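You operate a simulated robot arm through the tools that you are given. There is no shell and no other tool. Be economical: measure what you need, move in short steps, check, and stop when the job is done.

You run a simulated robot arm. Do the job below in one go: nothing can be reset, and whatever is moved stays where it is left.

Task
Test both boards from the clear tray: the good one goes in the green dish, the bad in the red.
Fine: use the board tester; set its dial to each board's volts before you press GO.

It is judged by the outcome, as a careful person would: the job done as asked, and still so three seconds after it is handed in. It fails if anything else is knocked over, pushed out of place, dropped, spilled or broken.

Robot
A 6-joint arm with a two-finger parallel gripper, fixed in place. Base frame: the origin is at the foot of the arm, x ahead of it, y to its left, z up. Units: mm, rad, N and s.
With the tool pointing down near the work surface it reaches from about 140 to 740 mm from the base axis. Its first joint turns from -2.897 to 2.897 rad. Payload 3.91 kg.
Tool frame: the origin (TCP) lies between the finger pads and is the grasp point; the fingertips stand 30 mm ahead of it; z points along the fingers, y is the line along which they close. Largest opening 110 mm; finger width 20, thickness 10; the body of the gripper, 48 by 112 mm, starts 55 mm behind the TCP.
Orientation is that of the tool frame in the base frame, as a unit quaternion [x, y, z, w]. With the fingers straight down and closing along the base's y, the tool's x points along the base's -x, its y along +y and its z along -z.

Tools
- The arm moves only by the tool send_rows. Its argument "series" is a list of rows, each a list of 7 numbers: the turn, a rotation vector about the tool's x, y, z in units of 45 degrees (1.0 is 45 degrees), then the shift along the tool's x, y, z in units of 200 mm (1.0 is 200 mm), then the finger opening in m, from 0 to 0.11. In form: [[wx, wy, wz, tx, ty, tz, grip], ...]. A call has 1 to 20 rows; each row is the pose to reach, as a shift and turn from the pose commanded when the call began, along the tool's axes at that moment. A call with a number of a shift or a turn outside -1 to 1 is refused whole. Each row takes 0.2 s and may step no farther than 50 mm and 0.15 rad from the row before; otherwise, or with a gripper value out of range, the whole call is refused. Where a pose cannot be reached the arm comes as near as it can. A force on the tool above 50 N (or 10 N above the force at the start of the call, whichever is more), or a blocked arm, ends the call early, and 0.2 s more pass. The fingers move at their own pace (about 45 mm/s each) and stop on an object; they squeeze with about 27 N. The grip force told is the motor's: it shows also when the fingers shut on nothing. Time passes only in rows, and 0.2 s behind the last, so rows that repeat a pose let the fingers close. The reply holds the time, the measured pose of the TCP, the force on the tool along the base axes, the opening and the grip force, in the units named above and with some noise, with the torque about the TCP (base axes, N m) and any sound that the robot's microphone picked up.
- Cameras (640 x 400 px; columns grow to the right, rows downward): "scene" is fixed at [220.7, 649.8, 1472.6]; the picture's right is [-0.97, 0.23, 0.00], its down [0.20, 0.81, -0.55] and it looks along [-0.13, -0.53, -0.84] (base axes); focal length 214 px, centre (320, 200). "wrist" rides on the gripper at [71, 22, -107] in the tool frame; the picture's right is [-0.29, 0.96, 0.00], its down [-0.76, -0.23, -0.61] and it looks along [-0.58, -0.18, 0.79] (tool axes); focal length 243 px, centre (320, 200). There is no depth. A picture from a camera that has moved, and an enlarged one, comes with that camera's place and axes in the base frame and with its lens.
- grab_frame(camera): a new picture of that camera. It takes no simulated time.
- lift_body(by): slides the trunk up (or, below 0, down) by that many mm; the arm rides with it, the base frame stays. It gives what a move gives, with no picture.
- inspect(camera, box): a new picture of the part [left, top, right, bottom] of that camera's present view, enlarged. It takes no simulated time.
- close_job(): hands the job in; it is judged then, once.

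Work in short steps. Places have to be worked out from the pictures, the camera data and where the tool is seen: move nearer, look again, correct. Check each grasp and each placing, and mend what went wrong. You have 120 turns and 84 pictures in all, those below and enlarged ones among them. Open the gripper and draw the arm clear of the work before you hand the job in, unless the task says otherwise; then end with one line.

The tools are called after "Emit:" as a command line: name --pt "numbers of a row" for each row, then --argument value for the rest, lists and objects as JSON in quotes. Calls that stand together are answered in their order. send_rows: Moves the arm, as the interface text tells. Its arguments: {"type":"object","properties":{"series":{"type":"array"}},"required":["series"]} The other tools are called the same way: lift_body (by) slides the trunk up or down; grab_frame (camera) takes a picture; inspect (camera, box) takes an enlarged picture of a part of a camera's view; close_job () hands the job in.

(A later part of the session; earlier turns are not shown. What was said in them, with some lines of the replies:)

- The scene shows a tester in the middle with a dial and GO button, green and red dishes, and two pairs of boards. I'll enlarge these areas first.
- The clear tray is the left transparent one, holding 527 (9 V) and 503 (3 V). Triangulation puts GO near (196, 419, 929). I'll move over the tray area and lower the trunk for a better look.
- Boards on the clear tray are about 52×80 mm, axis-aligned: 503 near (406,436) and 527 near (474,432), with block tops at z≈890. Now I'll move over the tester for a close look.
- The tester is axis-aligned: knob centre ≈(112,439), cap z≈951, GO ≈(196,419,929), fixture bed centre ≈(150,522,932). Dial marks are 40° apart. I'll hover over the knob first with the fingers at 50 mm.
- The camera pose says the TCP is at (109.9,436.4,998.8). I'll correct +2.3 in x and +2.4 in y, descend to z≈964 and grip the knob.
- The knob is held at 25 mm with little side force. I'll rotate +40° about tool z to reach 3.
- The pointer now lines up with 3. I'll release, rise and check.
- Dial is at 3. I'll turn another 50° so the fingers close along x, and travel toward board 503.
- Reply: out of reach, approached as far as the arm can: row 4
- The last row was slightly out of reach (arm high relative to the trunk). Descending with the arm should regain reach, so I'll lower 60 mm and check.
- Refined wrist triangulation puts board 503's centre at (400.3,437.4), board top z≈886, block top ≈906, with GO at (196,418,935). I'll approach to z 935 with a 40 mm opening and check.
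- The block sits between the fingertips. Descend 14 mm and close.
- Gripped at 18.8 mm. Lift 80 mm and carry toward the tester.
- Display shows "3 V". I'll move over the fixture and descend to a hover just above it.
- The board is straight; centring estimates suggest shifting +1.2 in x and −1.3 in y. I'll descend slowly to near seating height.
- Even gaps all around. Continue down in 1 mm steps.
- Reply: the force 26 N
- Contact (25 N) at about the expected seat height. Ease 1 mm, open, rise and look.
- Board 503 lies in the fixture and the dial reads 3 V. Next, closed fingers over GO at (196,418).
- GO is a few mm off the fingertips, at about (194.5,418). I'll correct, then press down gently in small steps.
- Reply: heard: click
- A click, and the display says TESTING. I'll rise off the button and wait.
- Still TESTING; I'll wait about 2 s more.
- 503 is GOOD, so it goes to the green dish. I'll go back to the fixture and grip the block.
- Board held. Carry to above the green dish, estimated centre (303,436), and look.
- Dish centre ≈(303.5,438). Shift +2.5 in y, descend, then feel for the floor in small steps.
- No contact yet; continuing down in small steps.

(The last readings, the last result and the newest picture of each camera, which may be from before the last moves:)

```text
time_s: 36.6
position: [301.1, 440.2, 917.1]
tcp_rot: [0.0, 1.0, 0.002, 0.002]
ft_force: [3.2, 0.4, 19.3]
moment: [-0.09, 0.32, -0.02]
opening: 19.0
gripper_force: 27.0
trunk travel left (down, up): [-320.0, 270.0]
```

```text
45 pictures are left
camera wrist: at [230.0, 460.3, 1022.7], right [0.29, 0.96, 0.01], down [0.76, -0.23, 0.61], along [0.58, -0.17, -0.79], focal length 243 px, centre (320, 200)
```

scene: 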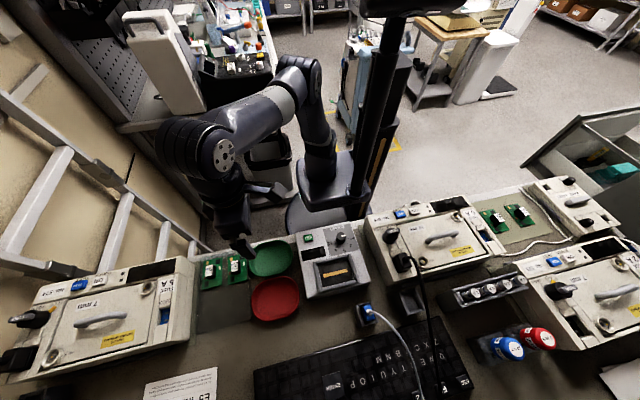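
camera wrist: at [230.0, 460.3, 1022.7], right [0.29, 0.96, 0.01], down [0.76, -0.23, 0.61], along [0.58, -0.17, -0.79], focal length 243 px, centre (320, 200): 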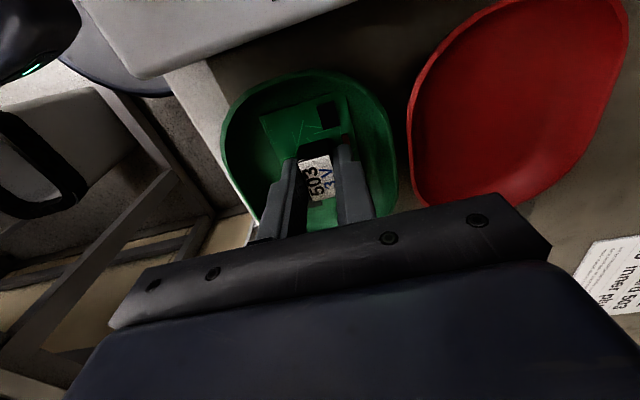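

Floor contact (19 N). Ease off, open a little, and rise.

Emit:
send_rows --pt "0 0 0 0 0 -0.008 0.01" --pt "0 0 0 0 0 -0.008 0.034" --pt "0 0 0 0 0 -0.008 0.034" --pt "0 0 0 0 0 -0.1 0.034" --pt "0 0 0 0 0 -0.3 0.034" --pt "0 0 0 0 0 -0.45 0.034"

Emit:
grab_frame --camera "wrist"

```text
time_s: 38.0
position: [302.1, 436.0, 1001.8]
tcp_rot: [0.0, 1.0, 0.0, 0.0]
ft_force: [0.5, -0.2, -0.2]
moment: [0.02, 0.01, 0.01]
opening: 34.0
gripper_force: 0.0
trunk travel left (down, up): [-320.0, 270.0]
```

```text
44 pictures are left
camera wrist: at [231.3, 458.0, 1107.5], right [0.29, 0.96, 0.0], down [0.76, -0.23, 0.61], along [0.58, -0.18, -0.79], focal length 243 px, centre (320, 200)
```

wrist: 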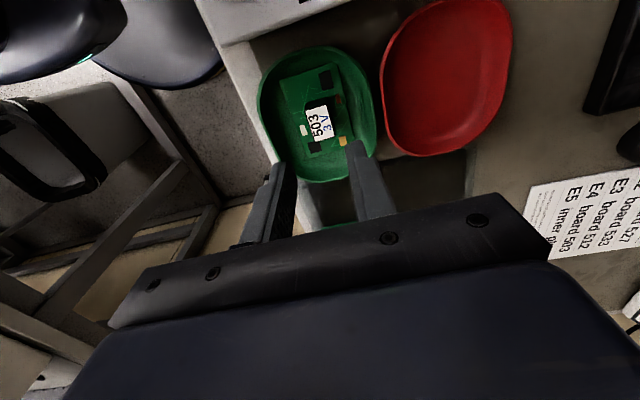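

503 rests in the green dish. Now set the dial to 9: hover over the knob.

Emit:
send_rows --pt "0 0 0 0.2 0.014 0 0.05" --pt "0 0 0 0.4 0.014 0 0.05" --pt "0 0 0 0.6 0.014 0 0.05" --pt "0 0 0 0.8 0.014 0 0.05" --pt "0 0 0 0.95 0.014 0 0.05" --pt "0 0 0 0.95 0.014 0 0.05"

Emit:
inspect --camera "wrist" --box '[240, 50, 480, 200]'

```text
time_s: 39.4
position: [112.9, 440.2, 1006.1]
tcp_rot: [0.0, 1.0, 0.0, 0.0]
ft_force: [1.1, 0.5, -0.2]
moment: [0.0, -0.01, -0.02]
opening: 50.0
gripper_force: 0.1
trunk travel left (down, up): [-320.0, 270.0]
```

```text
2.67 times, centred on (360, 125) of wrist
camera zoom: at [42.9, 460.7, 1111.2], right [0.29, 0.96, 0.0], down [0.76, -0.23, 0.61], along [0.58, -0.18, -0.79], focal length 647 px, centre (213, 400)
```

zoom: 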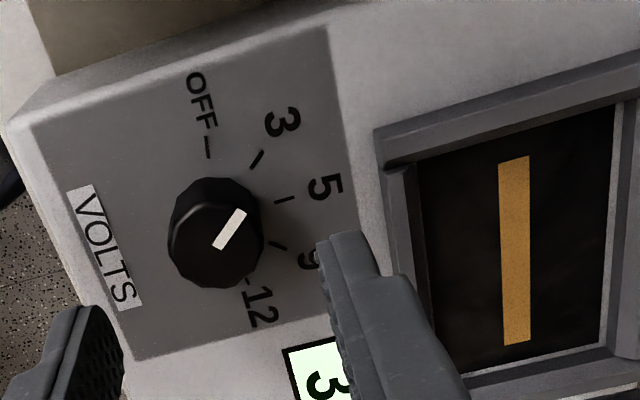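

Knob at 3, TCP (113.9,438.7,1004). Descend 40 mm and grip.

Emit:
send_rows --pt "0 0 0 0.0085 0 0.1 0.05" --pt "0 0 0 0.0085 0 0.2 0.05" --pt "0 0 0 0.0085 0 0.2 0.02" --pt "0 0 0 0.0085 0 0.2 0.02" --pt "0 0 0 0.0085 0 0.2 0.02"

Emit:
send_rows --pt "0 0 0.178 0 0 0 0.02" --pt "0 0 0.356 0 0 0 0.02" --pt "0 0 0.533 0 0 0 0.02" --pt "0 0 0.711 0 0 0 0.02" --pt "0 0 0.889 0 0 0 0.02" --pt "0 0 0.889 0 0 0 0.02"

Emit:
send_rows --pt "0 0 0.178 0 0 0 0.02" --pt "0 0 0.356 0 0 0 0.02" --pt "0 0 0.533 0 0 0 0.02" --pt "0 0 0.711 0 0 0 0.02" --pt "0 0 0.889 0 0 0 0.02" --pt "0 0 0.889 0 0 0 0.02"

Emit:
grab_frame --camera "wrist"

```text
time_s: 40.6
position: [111.1, 439.9, 964.2]
tcp_rot: [0.0, 1.0, 0.0, 0.0]
ft_force: [-0.4, -2.3, 0.0]
moment: [-0.07, -0.06, 0.01]
opening: 25.0
gripper_force: 45.3
trunk travel left (down, up): [-320.0, 270.0]
```

```text
time_s: 42.0
position: [111.6, 440.6, 964.2]
tcp_rot: [0.343, 0.939, -0.001, 0.001]
ft_force: [3.3, -6.6, -12.5]
moment: [0.24, 0.25, 0.02]
opening: 25.3
gripper_force: 45.2
trunk travel left (down, up): [-320.0, 270.0]
```

```text
time_s: 43.4
position: [111.7, 441.6, 965.0]
tcp_rot: [0.643, 0.765, -0.001, 0.001]
ft_force: [6.8, -10.0, -11.2]
moment: [-0.76, -0.29, 0.01]
opening: 25.3
gripper_force: 45.1
trunk travel left (down, up): [-320.0, 270.0]
```

```text
42 pictures are left
camera wrist: at [121.3, 515.8, 1070.1], right [0.99, -0.12, 0.0], down [-0.1, -0.79, 0.61], along [-0.07, -0.6, -0.79], focal length 243 px, centre (320, 200)
```

wrist: 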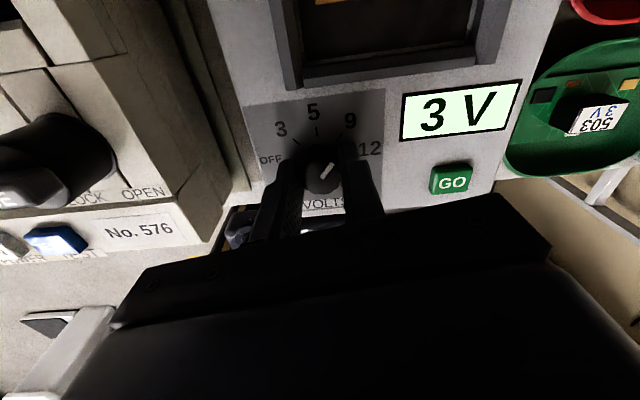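

Emit:
inspect --camera "wrist" --box '[250, 80, 410, 210]'

```text
3.08 times, centred on (330, 145) of wrist
camera zoom: at [121.3, 515.8, 1070.1], right [0.99, -0.12, 0.0], down [-0.1, -0.79, 0.61], along [-0.07, -0.6, -0.79], focal length 746 px, centre (289, 369)
```

zoom: 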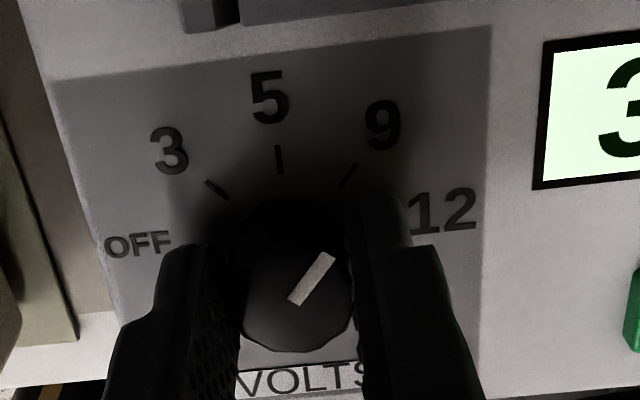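

Pointer is at 9; the display may update after settling. Release, rise and check.

Emit:
send_rows --pt "0 0 0 0 0 0 0.05" --pt "0 0 0 0 0 0 0.05" --pt "0 0 0 0 0 -0.12 0.05" --pt "0 0 0 0 0 -0.3 0.05"

Emit:
grab_frame --camera "wrist"

```text
time_s: 44.4
position: [110.1, 442.1, 1023.6]
tcp_rot: [0.643, 0.766, 0.0, -0.001]
ft_force: [-0.1, -0.4, -0.2]
moment: [-0.01, 0.02, -0.01]
opening: 50.2
gripper_force: 0.0
trunk travel left (down, up): [-320.0, 270.0]
```

```text
40 pictures are left
camera wrist: at [118.9, 516.9, 1130.5], right [0.99, -0.12, 0.0], down [-0.09, -0.79, 0.61], along [-0.07, -0.6, -0.79], focal length 243 px, centre (320, 200)
```

wrist: 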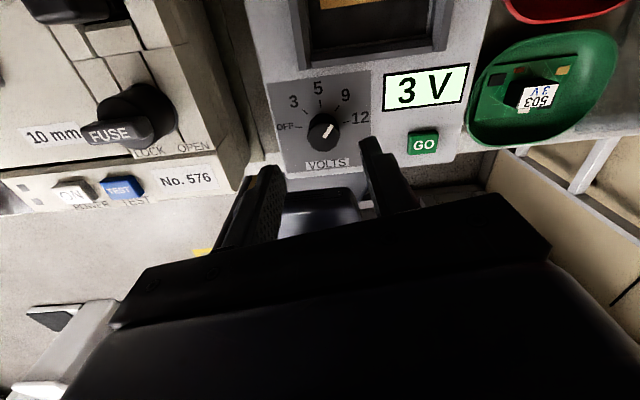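

Display still reads 3 V; it also lagged the first time. I'll wait 1.6 s and look closely.

Emit:
send_rows --pt "0 0 0 0 0 0 0.05" --pt "0 0 0 0 0 0 0.05" --pt "0 0 0 0 0 0 0.05" --pt "0 0 0 0 0 0 0.05" --pt "0 0 0 0 0 0 0.05" --pt "0 0 0 0 0 0 0.05" --pt "0 0 0 0 0 0 0.05"

Emit:
inspect --camera "wrist" --box '[255, 50, 479, 190]'

```text
time_s: 46.0
position: [108.8, 443.0, 1024.4]
tcp_rot: [0.643, 0.766, 0.0, 0.0]
ft_force: [-0.3, 0.2, 0.0]
moment: [0.0, 0.01, -0.01]
opening: 50.1
gripper_force: 0.1
trunk travel left (down, up): [-320.0, 270.0]
```

```text
2.86 times, centred on (367, 120) of wrist
camera zoom: at [118.9, 516.8, 1130.3], right [0.99, -0.12, 0.0], down [-0.09, -0.79, 0.61], along [-0.07, -0.6, -0.79], focal length 693 px, centre (186, 429)
```

zoom: 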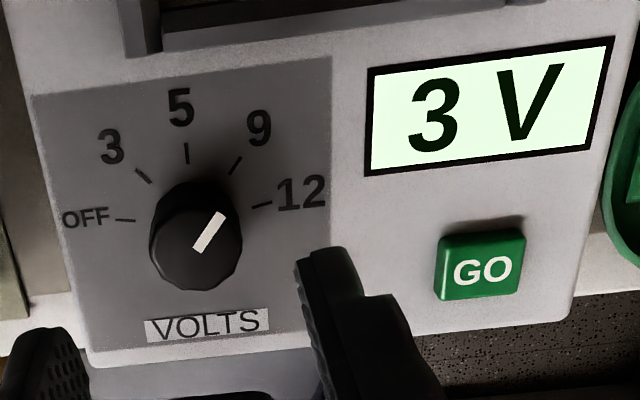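

The pointer is at ~9 and the display seems slow to update (it took several seconds the first time). I'll fetch 527 meanwhile and recheck before GO.

Emit:
send_rows --pt "0 0 0.11 -0.04 0.19 0.02 0.04" --pt "0 0 0.222 -0.08 0.38 0.05 0.04" --pt "0 0 0.222 -0.12 0.57 0.1 0.04" --pt "0 0 0.222 -0.16 0.76 0.12 0.04" --pt "0 0 0.222 -0.19 0.931 0.12 0.04"

Emit:
send_rows --pt "0 0 0 0 0.2 0.05 0.04" --pt "0 0 0 0 0.4 0.1 0.04" --pt "0 0 0 0 0.6 0.12 0.04" --pt "0 0 0 0 0.8 0.12 0.04"

Emit:
grab_frame --camera "wrist"

```text
time_s: 47.2
position: [301.6, 435.9, 999.4]
tcp_rot: [0.707, 0.707, 0.001, 0.001]
ft_force: [-0.2, 1.2, -0.2]
moment: [0.0, -0.05, -0.02]
opening: 40.1
gripper_force: 0.1
trunk travel left (down, up): [-320.0, 270.0]
```

```text
time_s: 48.2
position: [461.6, 436.1, 976.9]
tcp_rot: [0.708, 0.707, 0.0, 0.0]
ft_force: [-0.4, 0.2, -0.2]
moment: [-0.04, -0.01, -0.02]
opening: 39.9
gripper_force: 0.0
trunk travel left (down, up): [-320.0, 270.0]
```

```text
38 pictures are left
camera wrist: at [483.4, 507.0, 1084.2], right [0.96, -0.29, 0.0], down [-0.23, -0.76, 0.61], along [-0.18, -0.58, -0.79], focal length 243 px, centre (320, 200)
```

wrist: 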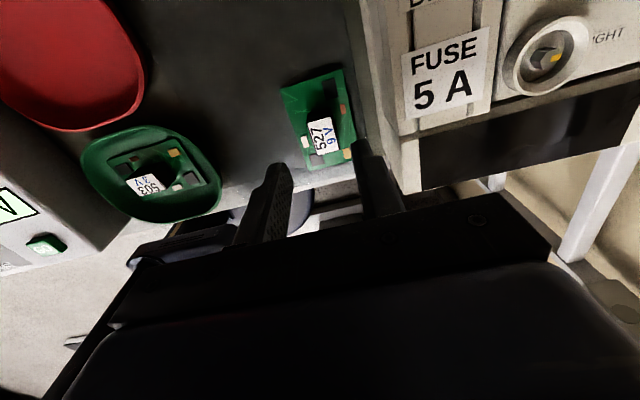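

The big machine's top (~980) begins just right of 527, so a gripper body spread along x would be too close at grasp height. I'll turn back to closing along y (board's ends of the block) and pick that way.

Emit:
send_rows --pt "0 0 -0.18 0 0 0 0.05" --pt "0 0 -0.36 0 0 0 0.05" --pt "0 0 -0.54 0 0 0 0.05" --pt "0 0 -0.72 0 0 0 0.05" --pt "0 0 -0.9 0 0 0 0.05" --pt "0 0 -1.0 0 0 0 0.05"

Emit:
send_rows --pt "0 0 -0.18 0 0 0 0.05" --pt "0 0 -0.36 0 0 0 0.05" --pt "0 0 -0.54 0 0 0 0.05" --pt "0 0 -0.72 0 0 0 0.05" --pt "0 0 -0.9 0 0 0 0.05" --pt "0 0 -1.0 0 0 0 0.05"

Emit:
grab_frame --camera "wrist"

Emit:
inspect --camera "scene" --box '[160, 220, 384, 360]'

```text
time_s: 49.6
position: [460.0, 436.5, 975.7]
tcp_rot: [0.382, 0.924, 0.0, 0.0]
ft_force: [0.9, -0.3, 0.0]
moment: [0.0, 0.01, 0.0]
opening: 50.1
gripper_force: 0.1
trunk travel left (down, up): [-320.0, 270.0]
```

```text
time_s: 51.0
position: [461.5, 436.6, 976.3]
tcp_rot: [-0.001, 1.0, 0.0, 0.0]
ft_force: [0.3, -1.2, 0.4]
moment: [0.02, 0.01, 0.01]
opening: 50.1
gripper_force: 0.0
trunk travel left (down, up): [-320.0, 270.0]
```

```text
37 pictures are left
camera wrist: at [389.3, 458.8, 1083.2], right [0.29, 0.96, 0.0], down [0.76, -0.23, 0.61], along [0.58, -0.17, -0.79], focal length 243 px, centre (320, 200)
```

wrist: 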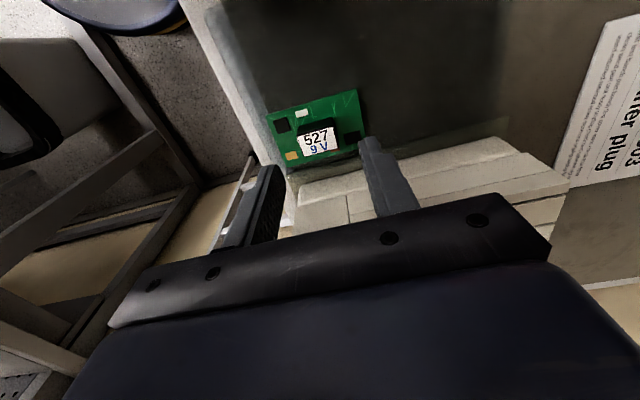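

```text
2.86 times, centred on (272, 290) of scene
camera zoom: at [220.7, 649.8, 1472.6], right [-0.97, 0.23, 0.0], down [0.2, 0.81, -0.55], along [-0.13, -0.53, -0.84], focal length 613 px, centre (457, -57)
```

zoom: 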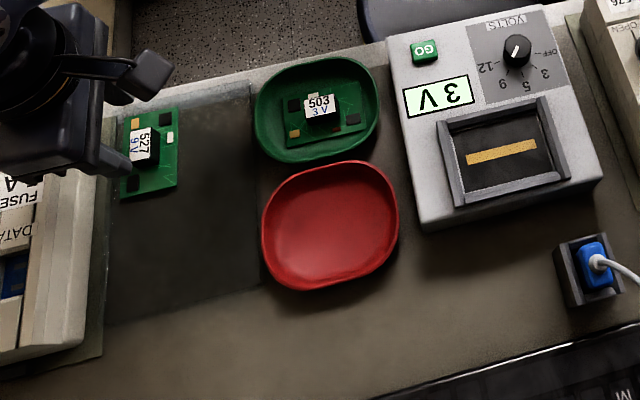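

527's block is at ≈(465,434,906). Align and descend to just above it with a 50 mm opening.

Emit:
send_rows --pt "0 0 0 -0.0235 -0.014 0.05 0.05" --pt "0 0 0 -0.0235 -0.014 0.13 0.05" --pt "0 0 0 -0.0235 -0.014 0.2 0.05"

Emit:
inspect --camera "wrist" --box '[220, 70, 428, 200]'

```text
time_s: 51.8
position: [464.6, 434.7, 935.9]
tcp_rot: [0.001, 1.0, 0.0, 0.0]
ft_force: [-0.5, -0.7, 0.0]
moment: [-0.02, -0.02, -0.01]
opening: 50.2
gripper_force: 0.0
trunk travel left (down, up): [-320.0, 270.0]
```

```text
3.08 times, centred on (324, 135) of wrist
camera zoom: at [393.7, 456.1, 1041.9], right [0.29, 0.96, 0.0], down [0.76, -0.23, 0.61], along [0.58, -0.18, -0.79], focal length 746 px, centre (308, 400)
```

zoom: 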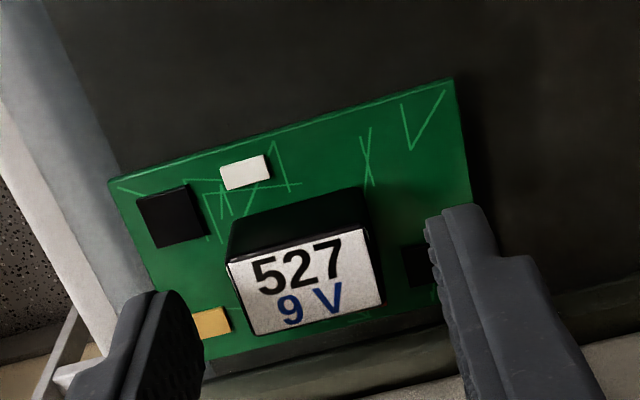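

Centred. Descend 12.5 mm and close.

Emit:
send_rows --pt "0 0 0 0.002 0 0.03 0.05" --pt "0 0 0 0.002 0 0.0625 0.05" --pt "0 0 0 0.002 0 0.0625 0.02" --pt "0 0 0 0.002 0 0.0625 0.02" --pt "0 0 0 0.002 0 0.0625 0.02"

Emit:
send_rows --pt "0 0 0 0 0 -0.05 0.02" --pt "0 0 0 0 0 -0.2 0.02" --pt "0 0 0 0 0 -0.4 0.02"

Emit:
inspect --camera "wrist" --box '[220, 70, 428, 200]'

```text
time_s: 53.0
position: [465.4, 433.0, 924.4]
tcp_rot: [0.0, 1.0, 0.0, 0.0]
ft_force: [0.5, -0.1, -0.5]
moment: [0.05, 0.0, 0.0]
opening: 28.7
gripper_force: 26.9
trunk travel left (down, up): [-320.0, 270.0]
```

```text
time_s: 53.8
position: [464.9, 433.3, 1004.6]
tcp_rot: [0.0, 1.0, 0.0, 0.0]
ft_force: [-0.6, -0.5, 0.0]
moment: [0.01, -0.01, -0.03]
opening: 28.9
gripper_force: 27.0
trunk travel left (down, up): [-320.0, 270.0]
```

```text
3.08 times, centred on (324, 135) of wrist
camera zoom: at [393.9, 455.0, 1109.9], right [0.29, 0.96, 0.0], down [0.76, -0.23, 0.61], along [0.58, -0.18, -0.79], focal length 746 px, centre (308, 400)
```

zoom: 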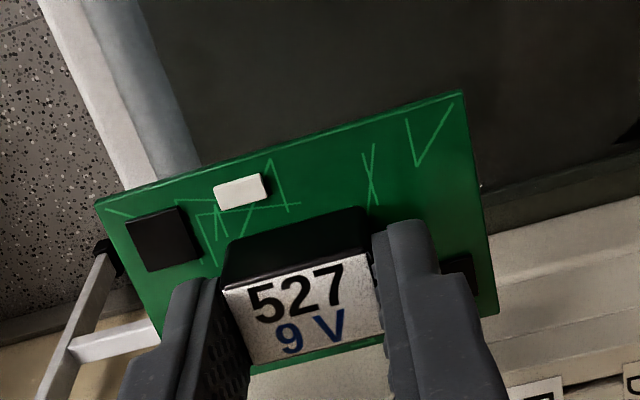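

527 is held and level. Carry toward the tester and rotate −90° (keeping the same board orientation as 503).

Emit:
send_rows --pt "0 0 0 0.2 0.06 0 0.02" --pt "0 0 0 0.4 0.12 0 0.02" --pt "0 0 0 0.6 0.18 0 0.02" --pt "0 0 0 0.8 0.24 0 0.02" --pt "0 0 0 1.0 0.3 0 0.02"

Emit:
send_rows --pt "0 0 -0.18 0 0 0 0.02" --pt "0 0 -0.36 0 0 0 0.02" --pt "0 0 -0.54 0 0 0 0.02" --pt "0 0 -0.72 0 0 0 0.02" --pt "0 0 -0.9 0 0 0 0.02" --pt "0 0 -1.0 0 0 0 0.02"

Emit:
send_rows --pt "0 0 -0.18 0 0 0 0.02" --pt "0 0 -0.36 0 0 0 0.02" --pt "0 0 -0.54 0 0 0 0.02" --pt "0 0 -0.72 0 0 0 0.02" --pt "0 0 -0.9 0 0 0 0.02" --pt "0 0 -1.0 0 0 0 0.02"

Emit:
grab_frame --camera "wrist"

Emit:
grab_frame --camera "scene"

```text
time_s: 55.0
position: [262.8, 491.1, 1003.8]
tcp_rot: [0.0, 1.0, 0.0, 0.001]
ft_force: [0.7, 0.6, -0.5]
moment: [-0.02, 0.02, -0.02]
opening: 28.7
gripper_force: 27.2
trunk travel left (down, up): [-320.0, 270.0]
```

```text
time_s: 56.4
position: [263.2, 494.9, 1005.1]
tcp_rot: [-0.384, 0.923, -0.001, 0.0]
ft_force: [0.4, -0.1, -0.2]
moment: [-0.01, -0.04, -0.02]
opening: 28.9
gripper_force: 26.8
trunk travel left (down, up): [-320.0, 270.0]
```

```text
time_s: 57.8
position: [263.1, 493.8, 1005.4]
tcp_rot: [0.708, -0.706, 0.0, 0.0]
ft_force: [0.4, -0.1, -0.4]
moment: [0.06, 0.02, 0.02]
opening: 28.8
gripper_force: 27.0
trunk travel left (down, up): [-320.0, 270.0]
```

```text
33 pictures are left
camera wrist: at [242.7, 423.5, 1110.7], right [-0.96, 0.29, 0.0], down [0.23, 0.76, 0.61], along [0.17, 0.58, -0.79], focal length 243 px, centre (320, 200)
```

wrist: 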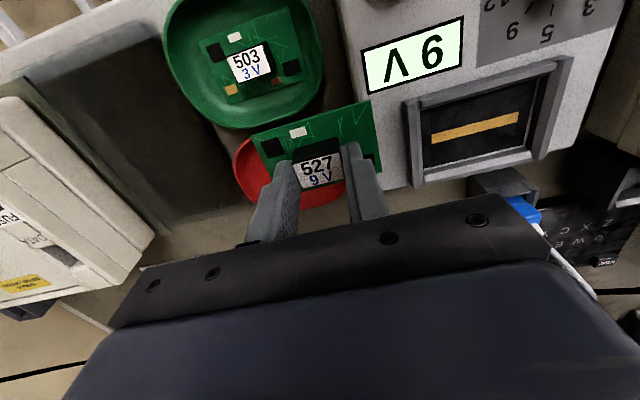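

```text
32 pictures are left
```

scene: 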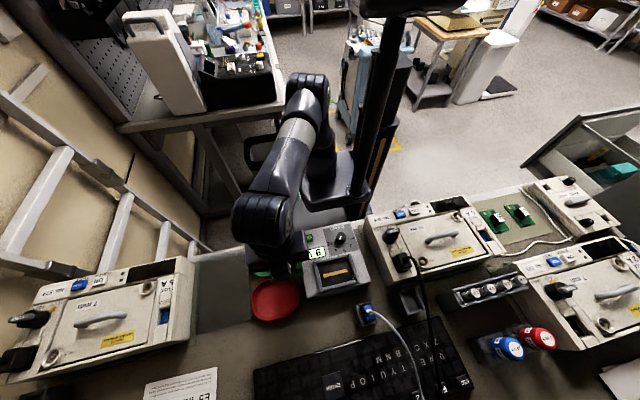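

Display now reads 9 V. Move over the fixture (target TCP 152.1, 524.1) and hover just above.

Emit:
send_rows --pt "0 0 0 -0.05 0.19 0 0.02" --pt "0 0 0 -0.1 0.38 0 0.02" --pt "0 0 0 -0.148 0.563 0 0.02" --pt "0 0 0 -0.148 0.563 0.06 0.02" --pt "0 0 0 -0.148 0.563 0.122 0.02"

Emit:
inspect --camera "wrist" --box '[220, 45, 428, 175]'

```text
time_s: 59.0
position: [150.3, 522.4, 979.1]
tcp_rot: [-0.707, 0.707, 0.0, -0.001]
ft_force: [-0.2, 0.4, -0.7]
moment: [0.02, 0.0, 0.04]
opening: 28.8
gripper_force: 27.5
trunk travel left (down, up): [-320.0, 270.0]
```

```text
3.08 times, centred on (324, 110) of wrist
camera zoom: at [129.6, 451.4, 1085.0], right [-0.96, 0.29, 0.0], down [0.23, 0.76, 0.61], along [0.18, 0.58, -0.79], focal length 746 px, centre (308, 477)
```

zoom: 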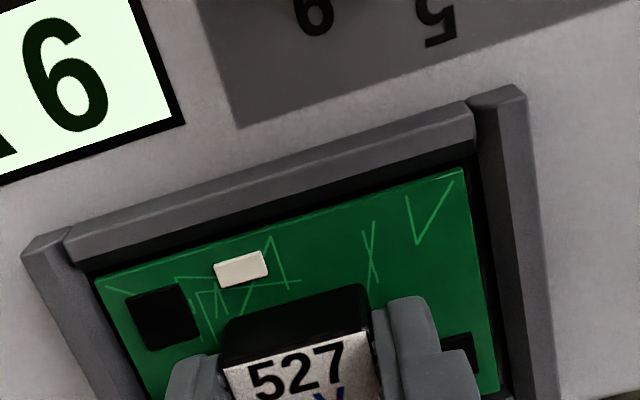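

Board is straight; shift slightly (+0.4 x, +1.6 y) and descend near seating height.

Emit:
send_rows --pt "0 0 0 -0.008 -0.002 0.01 0.02" --pt "0 0 0 -0.008 -0.002 0.02 0.02" --pt "0 0 0 -0.008 -0.002 0.03 0.02"

Emit:
inspect --camera "wrist" --box '[220, 45, 428, 175]'

```text
time_s: 59.8
position: [150.6, 524.9, 974.7]
tcp_rot: [0.707, -0.707, 0.0, 0.0]
ft_force: [0.1, -0.7, -1.0]
moment: [0.0, -0.03, 0.0]
opening: 29.0
gripper_force: 27.4
trunk travel left (down, up): [-320.0, 270.0]
```

```text
3.08 times, centred on (324, 110) of wrist
camera zoom: at [130.3, 454.3, 1079.5], right [-0.96, 0.29, 0.0], down [0.23, 0.76, 0.61], along [0.18, 0.58, -0.79], focal length 746 px, centre (308, 477)
```

zoom: 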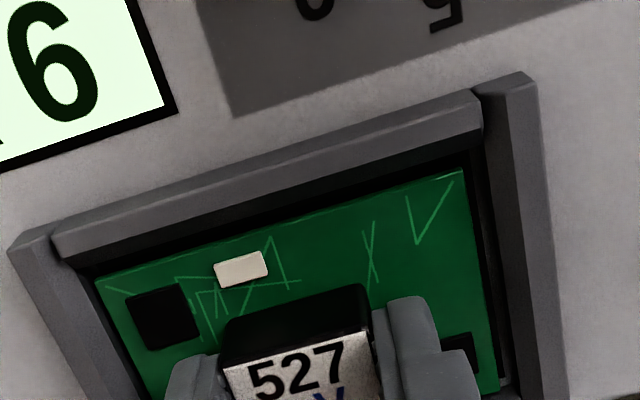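

Gaps look balanced once parallax is counted; nudge y −0.7 and go down in 1 mm steps.

Emit:
send_rows --pt "0 0 0 0.0035 0 0.005 0.02" --pt "0 0 0 0.0035 0 0.01 0.02" --pt "0 0 0 0.0035 0 0.015 0.02" --pt "0 0 0 0.0035 0 0.02 0.02"

Emit:
inspect --camera "wrist" --box '[220, 45, 428, 175]'

```text
time_s: 60.8
position: [151.2, 525.7, 972.4]
tcp_rot: [-0.707, 0.707, 0.0, 0.002]
ft_force: [2.8, 7.3, 22.4]
moment: [0.22, -0.03, 0.03]
opening: 29.1
gripper_force: 27.1
trunk travel left (down, up): [-320.0, 270.0]
```

```text
3.08 times, centred on (324, 110) of wrist
camera zoom: at [130.0, 453.0, 1077.9], right [-0.96, 0.29, 0.0], down [0.23, 0.76, 0.61], along [0.18, 0.59, -0.79], focal length 746 px, centre (308, 477)
```

zoom: 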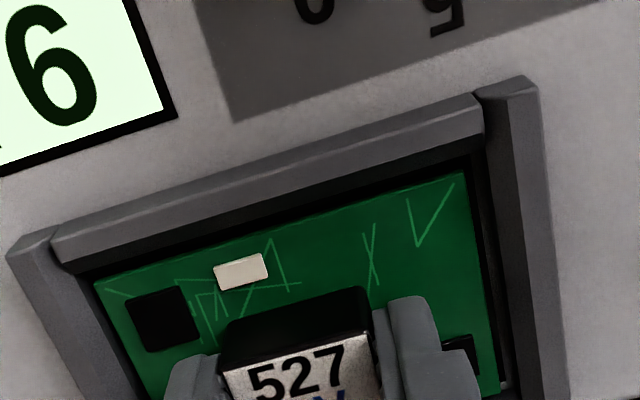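

Contact of 22 N near the expected height. Ease, release, rise and check seating.

Emit:
send_rows --pt "0 0 0 0 0 -0.006 0.02" --pt "0 0 0 0 0 -0.006 0.042" --pt "0 0 0 0 0 -0.006 0.042" --pt "0 0 0 0 0 -0.1 0.042" --pt "0 0 0 0 0 -0.3 0.042" --pt "0 0 0 0 0 -0.5 0.042"

Emit:
inspect --camera "wrist" --box '[200, 40, 440, 190]'

Emit:
inspect --camera "scene" --box '[288, 225, 384, 300]'

```text
time_s: 62.2
position: [153.4, 527.0, 1069.1]
tcp_rot: [-0.706, 0.708, 0.0, 0.0]
ft_force: [-0.2, 0.5, 0.3]
moment: [0.0, 0.0, 0.01]
opening: 42.1
gripper_force: 0.0
trunk travel left (down, up): [-320.0, 270.0]
```

```text
2.67 times, centred on (320, 115) of wrist
camera zoom: at [132.2, 455.9, 1175.2], right [-0.96, 0.29, 0.0], down [0.23, 0.76, 0.61], along [0.18, 0.58, -0.79], focal length 647 px, centre (320, 427)
```

zoom: 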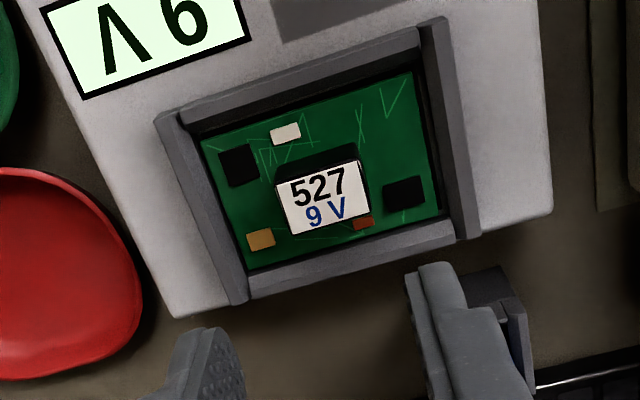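

```text
5.33 times, centred on (336, 262) of scene
camera zoom: at [220.7, 649.8, 1472.6], right [-0.97, 0.23, 0.0], down [0.2, 0.81, -0.55], along [-0.13, -0.53, -0.84], focal length 1144 px, centre (235, -133)
```

zoom: 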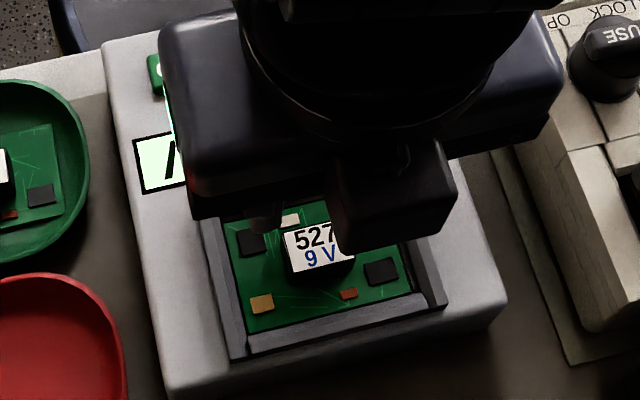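

527 is seated and the display says 9 V. Move closed fingers over GO.

Emit:
send_rows --pt "0 0 0 0.18 -0.067 0 0.0" --pt "0 0 0 0.36 -0.134 0 0.0" --pt "0 0 0 0.5445 -0.2015 0 0.0" --pt "0 0 0 0.5445 -0.2015 0.2 0.0" --pt "0 0 0 0.5445 -0.2015 0.416 0.0"

Emit:
grab_frame --camera "wrist"

```text
time_s: 63.4
position: [193.1, 415.1, 982.9]
tcp_rot: [0.707, -0.707, -0.001, 0.0]
ft_force: [-1.1, -0.9, 0.3]
moment: [0.01, 0.01, 0.02]
opening: 0.0
gripper_force: 26.8
trunk travel left (down, up): [-320.0, 270.0]
```

```text
26 pictures are left
camera wrist: at [172.0, 344.8, 1088.8], right [-0.96, 0.29, 0.0], down [0.23, 0.76, 0.61], along [0.18, 0.58, -0.79], focal length 243 px, centre (320, 200)
```

wrist: 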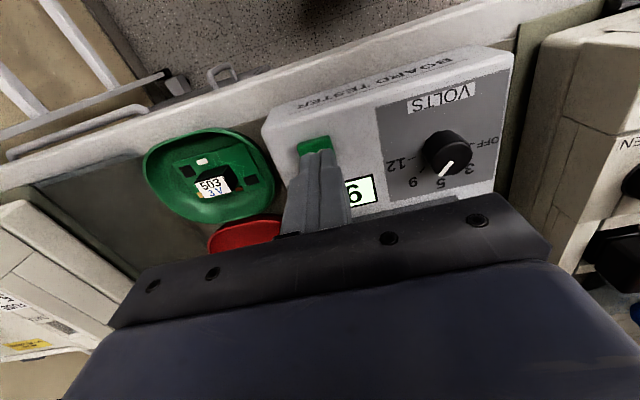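

Correct +2.7 in y and press.

Emit:
send_rows --pt "0 0 0 -0.0135 -0.0025 0 0.0" --pt "0 0 0 -0.0135 -0.0025 0.04 0.0" --pt "0 0 0 -0.0135 -0.0025 0.07 0.0" --pt "0 0 0 -0.0135 -0.0025 0.08 0.0" --pt "0 0 0 -0.0135 -0.0025 0.09 0.0" --pt "0 0 0 -0.0135 -0.0025 0.097 0.0"

```text
time_s: 64.8
position: [194.4, 419.0, 967.5]
tcp_rot: [-0.707, 0.707, 0.001, 0.0]
ft_force: [1.0, -0.4, 0.7]
moment: [0.0, -0.02, 0.01]
opening: 0.1
gripper_force: 26.6
trunk travel left (down, up): [-320.0, 270.0]
heard: click
```

Click heard. Rise and wait for the result.

Emit:
send_rows --pt "0 0 0 0 0 -0.1 0.0" --pt "0 0 0 0 0 -0.3 0.0" --pt "0 0 0 -0.1 0 -0.5 0.0" --pt "0 0 0 -0.3 0 -0.5 0.0" --pt "0 0 0 -0.5 0.2 -0.5 0.0" --pt "0 0 0 -0.5 0.2 -0.5 0.0" --pt "0 0 0 -0.5 0.2 -0.5 0.0" --pt "0 0 0 -0.5 0.2 -0.5 0.0" --pt "0 0 0 -0.5 0.2 -0.5 0.0" --pt "0 0 0 -0.5 0.2 -0.5 0.04" --pt "0 0 0 -0.5 0.2 -0.5 0.04" --pt "0 0 0 -0.5 0.2 -0.5 0.04" --pt "0 0 0 -0.5 0.2 -0.5 0.04" --pt "0 0 0 -0.5 0.2 -0.5 0.04" --pt "0 0 0 -0.5 0.2 -0.5 0.04" --pt "0 0 0 -0.5 0.2 -0.5 0.04" --pt "0 0 0 -0.5 0.2 -0.5 0.04" --pt "0 0 0 -0.5 0.2 -0.5 0.04"

Emit:
grab_frame --camera "wrist"

```text
refused: row 5 steps farther than a row can; nothing moved
```

```text
25 pictures are left
camera wrist: at [171.9, 347.1, 1072.5], right [-0.96, 0.29, 0.0], down [0.23, 0.76, 0.61], along [0.18, 0.58, -0.79], focal length 243 px, centre (320, 200)
```

wrist: 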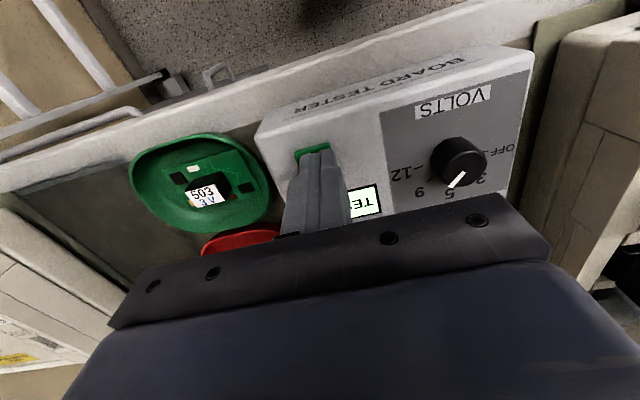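

It's testing. A row was too long; resend with smaller steps, moving back over the fixture.

Emit:
send_rows --pt "0 0 0 0 0 -0.1 0.0" --pt "0 0 0 0 0 -0.2 0.0" --pt "0 0 0 -0.18 0.07 -0.25 0.042" --pt "0 0 0 -0.36 0.14 -0.25 0.042" --pt "0 0 0 -0.5325 0.209 -0.25 0.042" --pt "0 0 0 -0.5325 0.209 -0.25 0.042" --pt "0 0 0 -0.5325 0.209 -0.25 0.042" --pt "0 0 0 -0.5325 0.209 -0.25 0.042" --pt "0 0 0 -0.5325 0.209 -0.25 0.042" --pt "0 0 0 -0.5325 0.209 -0.25 0.042" --pt "0 0 0 -0.5325 0.209 -0.25 0.042" --pt "0 0 0 -0.5325 0.209 -0.25 0.042" --pt "0 0 0 -0.5325 0.209 -0.25 0.042" --pt "0 0 0 -0.5325 0.209 -0.25 0.042" --pt "0 0 0 -0.5325 0.209 -0.25 0.042" --pt "0 0 0 -0.5325 0.209 -0.25 0.042" --pt "0 0 0 -0.5325 0.209 -0.25 0.042"

Emit:
grab_frame --camera "wrist"

```text
time_s: 68.4
position: [150.7, 523.7, 1016.1]
tcp_rot: [0.708, -0.706, 0.0, 0.001]
ft_force: [-0.7, 0.0, -0.5]
moment: [-0.02, 0.0, 0.03]
opening: 41.9
gripper_force: 0.0
trunk travel left (down, up): [-320.0, 270.0]
```

```text
24 pictures are left
camera wrist: at [129.9, 453.0, 1121.4], right [-0.96, 0.29, 0.0], down [0.23, 0.76, 0.61], along [0.18, 0.58, -0.79], focal length 243 px, centre (320, 200)
```

wrist: 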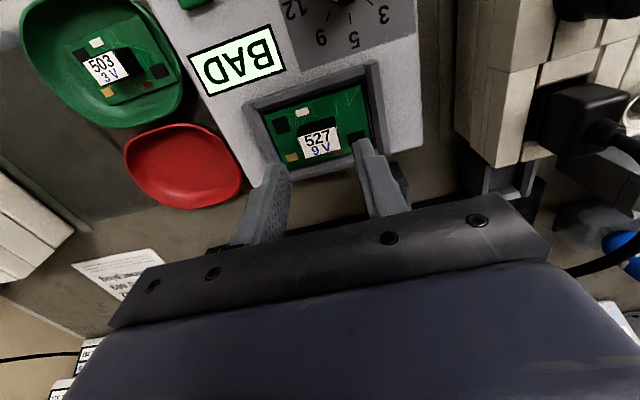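

527 is BAD, so red dish. Grip it and lift.

Emit:
send_rows --pt "0 0 0 -0.002 0.001 0.12 0.042" --pt "0 0 0 -0.002 0.001 0.222 0.042" --pt "0 0 0 -0.002 0.001 0.222 0.02" --pt "0 0 0 -0.002 0.001 0.222 0.02" --pt "0 0 0 -0.002 0.001 0.2 0.02" --pt "0 0 0 -0.002 0.001 0.0 0.02"

Emit:
grab_frame --camera "wrist"

```text
time_s: 69.8
position: [151.4, 524.7, 1018.5]
tcp_rot: [0.707, -0.707, 0.0, 0.001]
ft_force: [0.6, 0.3, -0.8]
moment: [0.02, -0.01, 0.04]
opening: 28.5
gripper_force: 26.9
trunk travel left (down, up): [-320.0, 270.0]
```

```text
23 pictures are left
camera wrist: at [130.0, 453.0, 1124.1], right [-0.96, 0.29, 0.0], down [0.23, 0.76, 0.61], along [0.18, 0.58, -0.79], focal length 243 px, centre (320, 200)
```

wrist: 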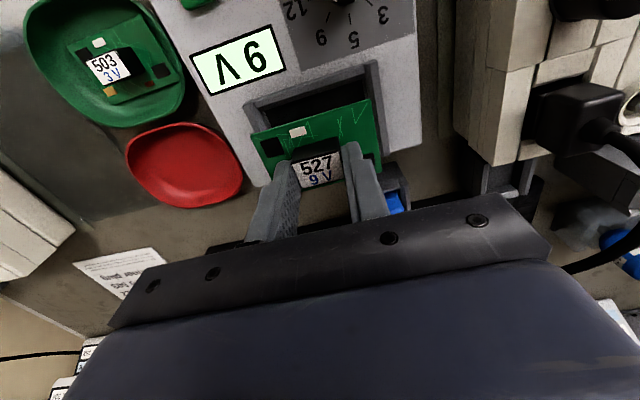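

Held. Carry to above the red dish centre, ≈(305.5,537.5).

Emit:
send_rows --pt "0 0 0 -0.017 -0.19 0 0.02" --pt "0 0 0 -0.034 -0.38 0 0.02" --pt "0 0 0 -0.051 -0.57 0 0.02" --pt "0 0 0 -0.0675 -0.7675 0 0.02" --pt "0 0 0 -0.0675 -0.7675 0.15 0.02" --pt "0 0 0 -0.0675 -0.7675 0.3 0.02"

Emit:
grab_frame --camera "wrist"

Emit:
inspect --camera "scene" --box '[220, 230, 332, 330]'

```text
time_s: 71.2
position: [304.4, 535.5, 957.9]
tcp_rot: [0.707, -0.707, 0.001, 0.0]
ft_force: [0.5, 0.3, 0.4]
moment: [-0.01, 0.03, 0.02]
opening: 28.9
gripper_force: 26.7
trunk travel left (down, up): [-320.0, 270.0]
```

```text
22 pictures are left
camera wrist: at [283.4, 464.9, 1062.8], right [-0.96, 0.29, 0.0], down [0.23, 0.76, 0.61], along [0.18, 0.58, -0.79], focal length 243 px, centre (320, 200)
```

wrist: 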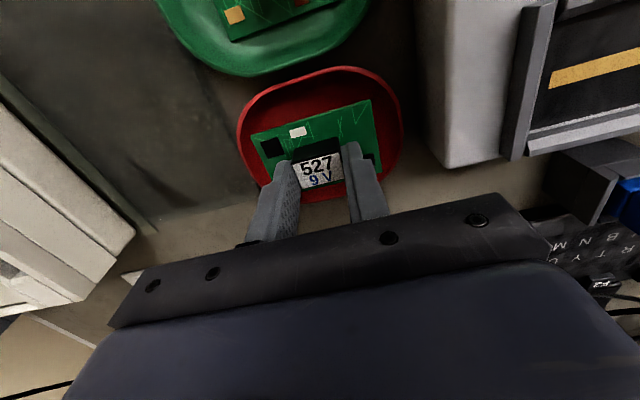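

```text
4.00 times, centred on (276, 280) of scene
camera zoom: at [220.7, 649.8, 1472.6], right [-0.97, 0.23, 0.0], down [0.2, 0.81, -0.55], along [-0.13, -0.53, -0.84], focal length 858 px, centre (496, -120)
```

zoom: 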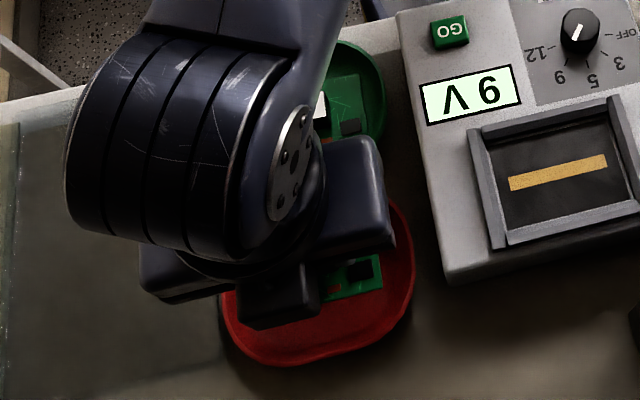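

Good position; small shift (−1.5, +2) and descend to just above the floor.

Emit:
send_rows --pt "0 0 0 -0.01 0.0075 0.08 0.02" --pt "0 0 0 -0.01 0.0075 0.14 0.02" --pt "0 0 0 -0.01 0.0075 0.165 0.02" --pt "0 0 0 -0.01 0.0075 0.172 0.02" --pt "0 0 0 -0.01 0.0075 0.179 0.02"

```text
time_s: 72.4
position: [302.4, 540.1, 922.5]
tcp_rot: [0.708, -0.707, -0.002, -0.003]
ft_force: [-2.7, 0.0, 18.3]
moment: [-0.38, 0.14, 0.01]
opening: 29.2
gripper_force: 27.2
trunk travel left (down, up): [-320.0, 270.0]
```

Contact (18 N) at about the expected height. Ease off, release and rise.

Emit:
send_rows --pt "0 0 0 0 0 -0.007 0.02" --pt "0 0 0 0 0 -0.007 0.042" --pt "0 0 0 0 0 -0.007 0.042" --pt "0 0 0 0 0 -0.1 0.042" --pt "0 0 0 0 0 -0.3 0.042" --pt "0 0 0 0 0 -0.5 0.042"

Emit:
grab_frame --camera "wrist"

```text
time_s: 73.8
position: [303.7, 540.4, 1021.5]
tcp_rot: [0.707, -0.707, 0.0, 0.0]
ft_force: [-0.6, -0.4, -0.2]
moment: [0.02, 0.0, -0.02]
opening: 41.7
gripper_force: 0.1
trunk travel left (down, up): [-320.0, 270.0]
```

```text
20 pictures are left
camera wrist: at [282.2, 469.3, 1127.3], right [-0.96, 0.29, 0.0], down [0.23, 0.76, 0.61], along [0.18, 0.58, -0.79], focal length 243 px, centre (320, 200)
```

wrist: 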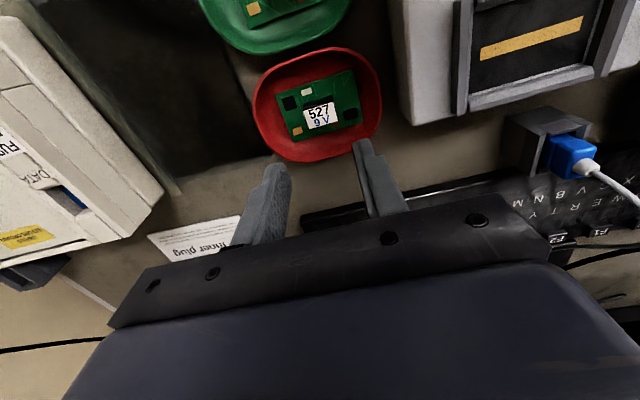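

527 lies in the red dish. I'll raise the trunk and draw the arm back clear.

Emit:
lift_body --by 180

Emit:
send_rows --pt "0 0 0 0.2 0.1 0 0.11" --pt "0 0 0 0.4 0.2 0 0.11" --pt "0 0 0 0.6 0.3 0 0.11" --pt "0 0 0 0.8 0.4 0 0.11" --pt "0 0 0 1.0 0.5 0 0.11"

Emit:
inspect --camera "scene" --box '[180, 210, 380, 335]'

```text
time_s: 75.8
position: [303.9, 540.3, 1200.3]
tcp_rot: [0.707, -0.707, -0.001, 0.001]
ft_force: [-0.3, 0.4, -0.5]
moment: [-0.01, 0.02, 0.01]
opening: 41.8
gripper_force: 0.0
trunk travel left (down, up): [-500.0, 90.0]
```

```text
time_s: 77.0
position: [203.9, 339.1, 1204.0]
tcp_rot: [0.707, -0.707, 0.0, 0.0]
ft_force: [-0.1, 0.0, 0.6]
moment: [0.0, 0.0, 0.01]
opening: 110.2
gripper_force: 0.0
trunk travel left (down, up): [-500.0, 90.0]
```

```text
3.20 times, centred on (280, 272) of scene
camera zoom: at [220.7, 649.8, 1472.6], right [-0.97, 0.23, 0.0], down [0.2, 0.81, -0.55], along [-0.13, -0.53, -0.84], focal length 686 px, centre (448, -32)
```

zoom: 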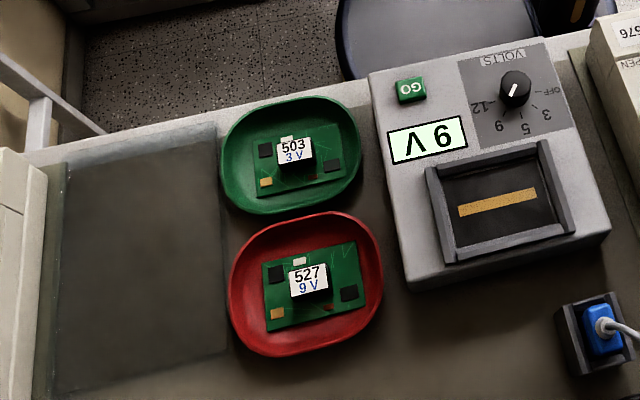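

Both boards are in their dishes, nothing else has moved, and the arm is clear. Handing in.

Emit:
close_job

```text
The job is handed in.
```

I tested both boards at their own volts: 503 (3 V) read GOOD and is in the green dish, and 527 (9 V) read BAD and is in the red dish.
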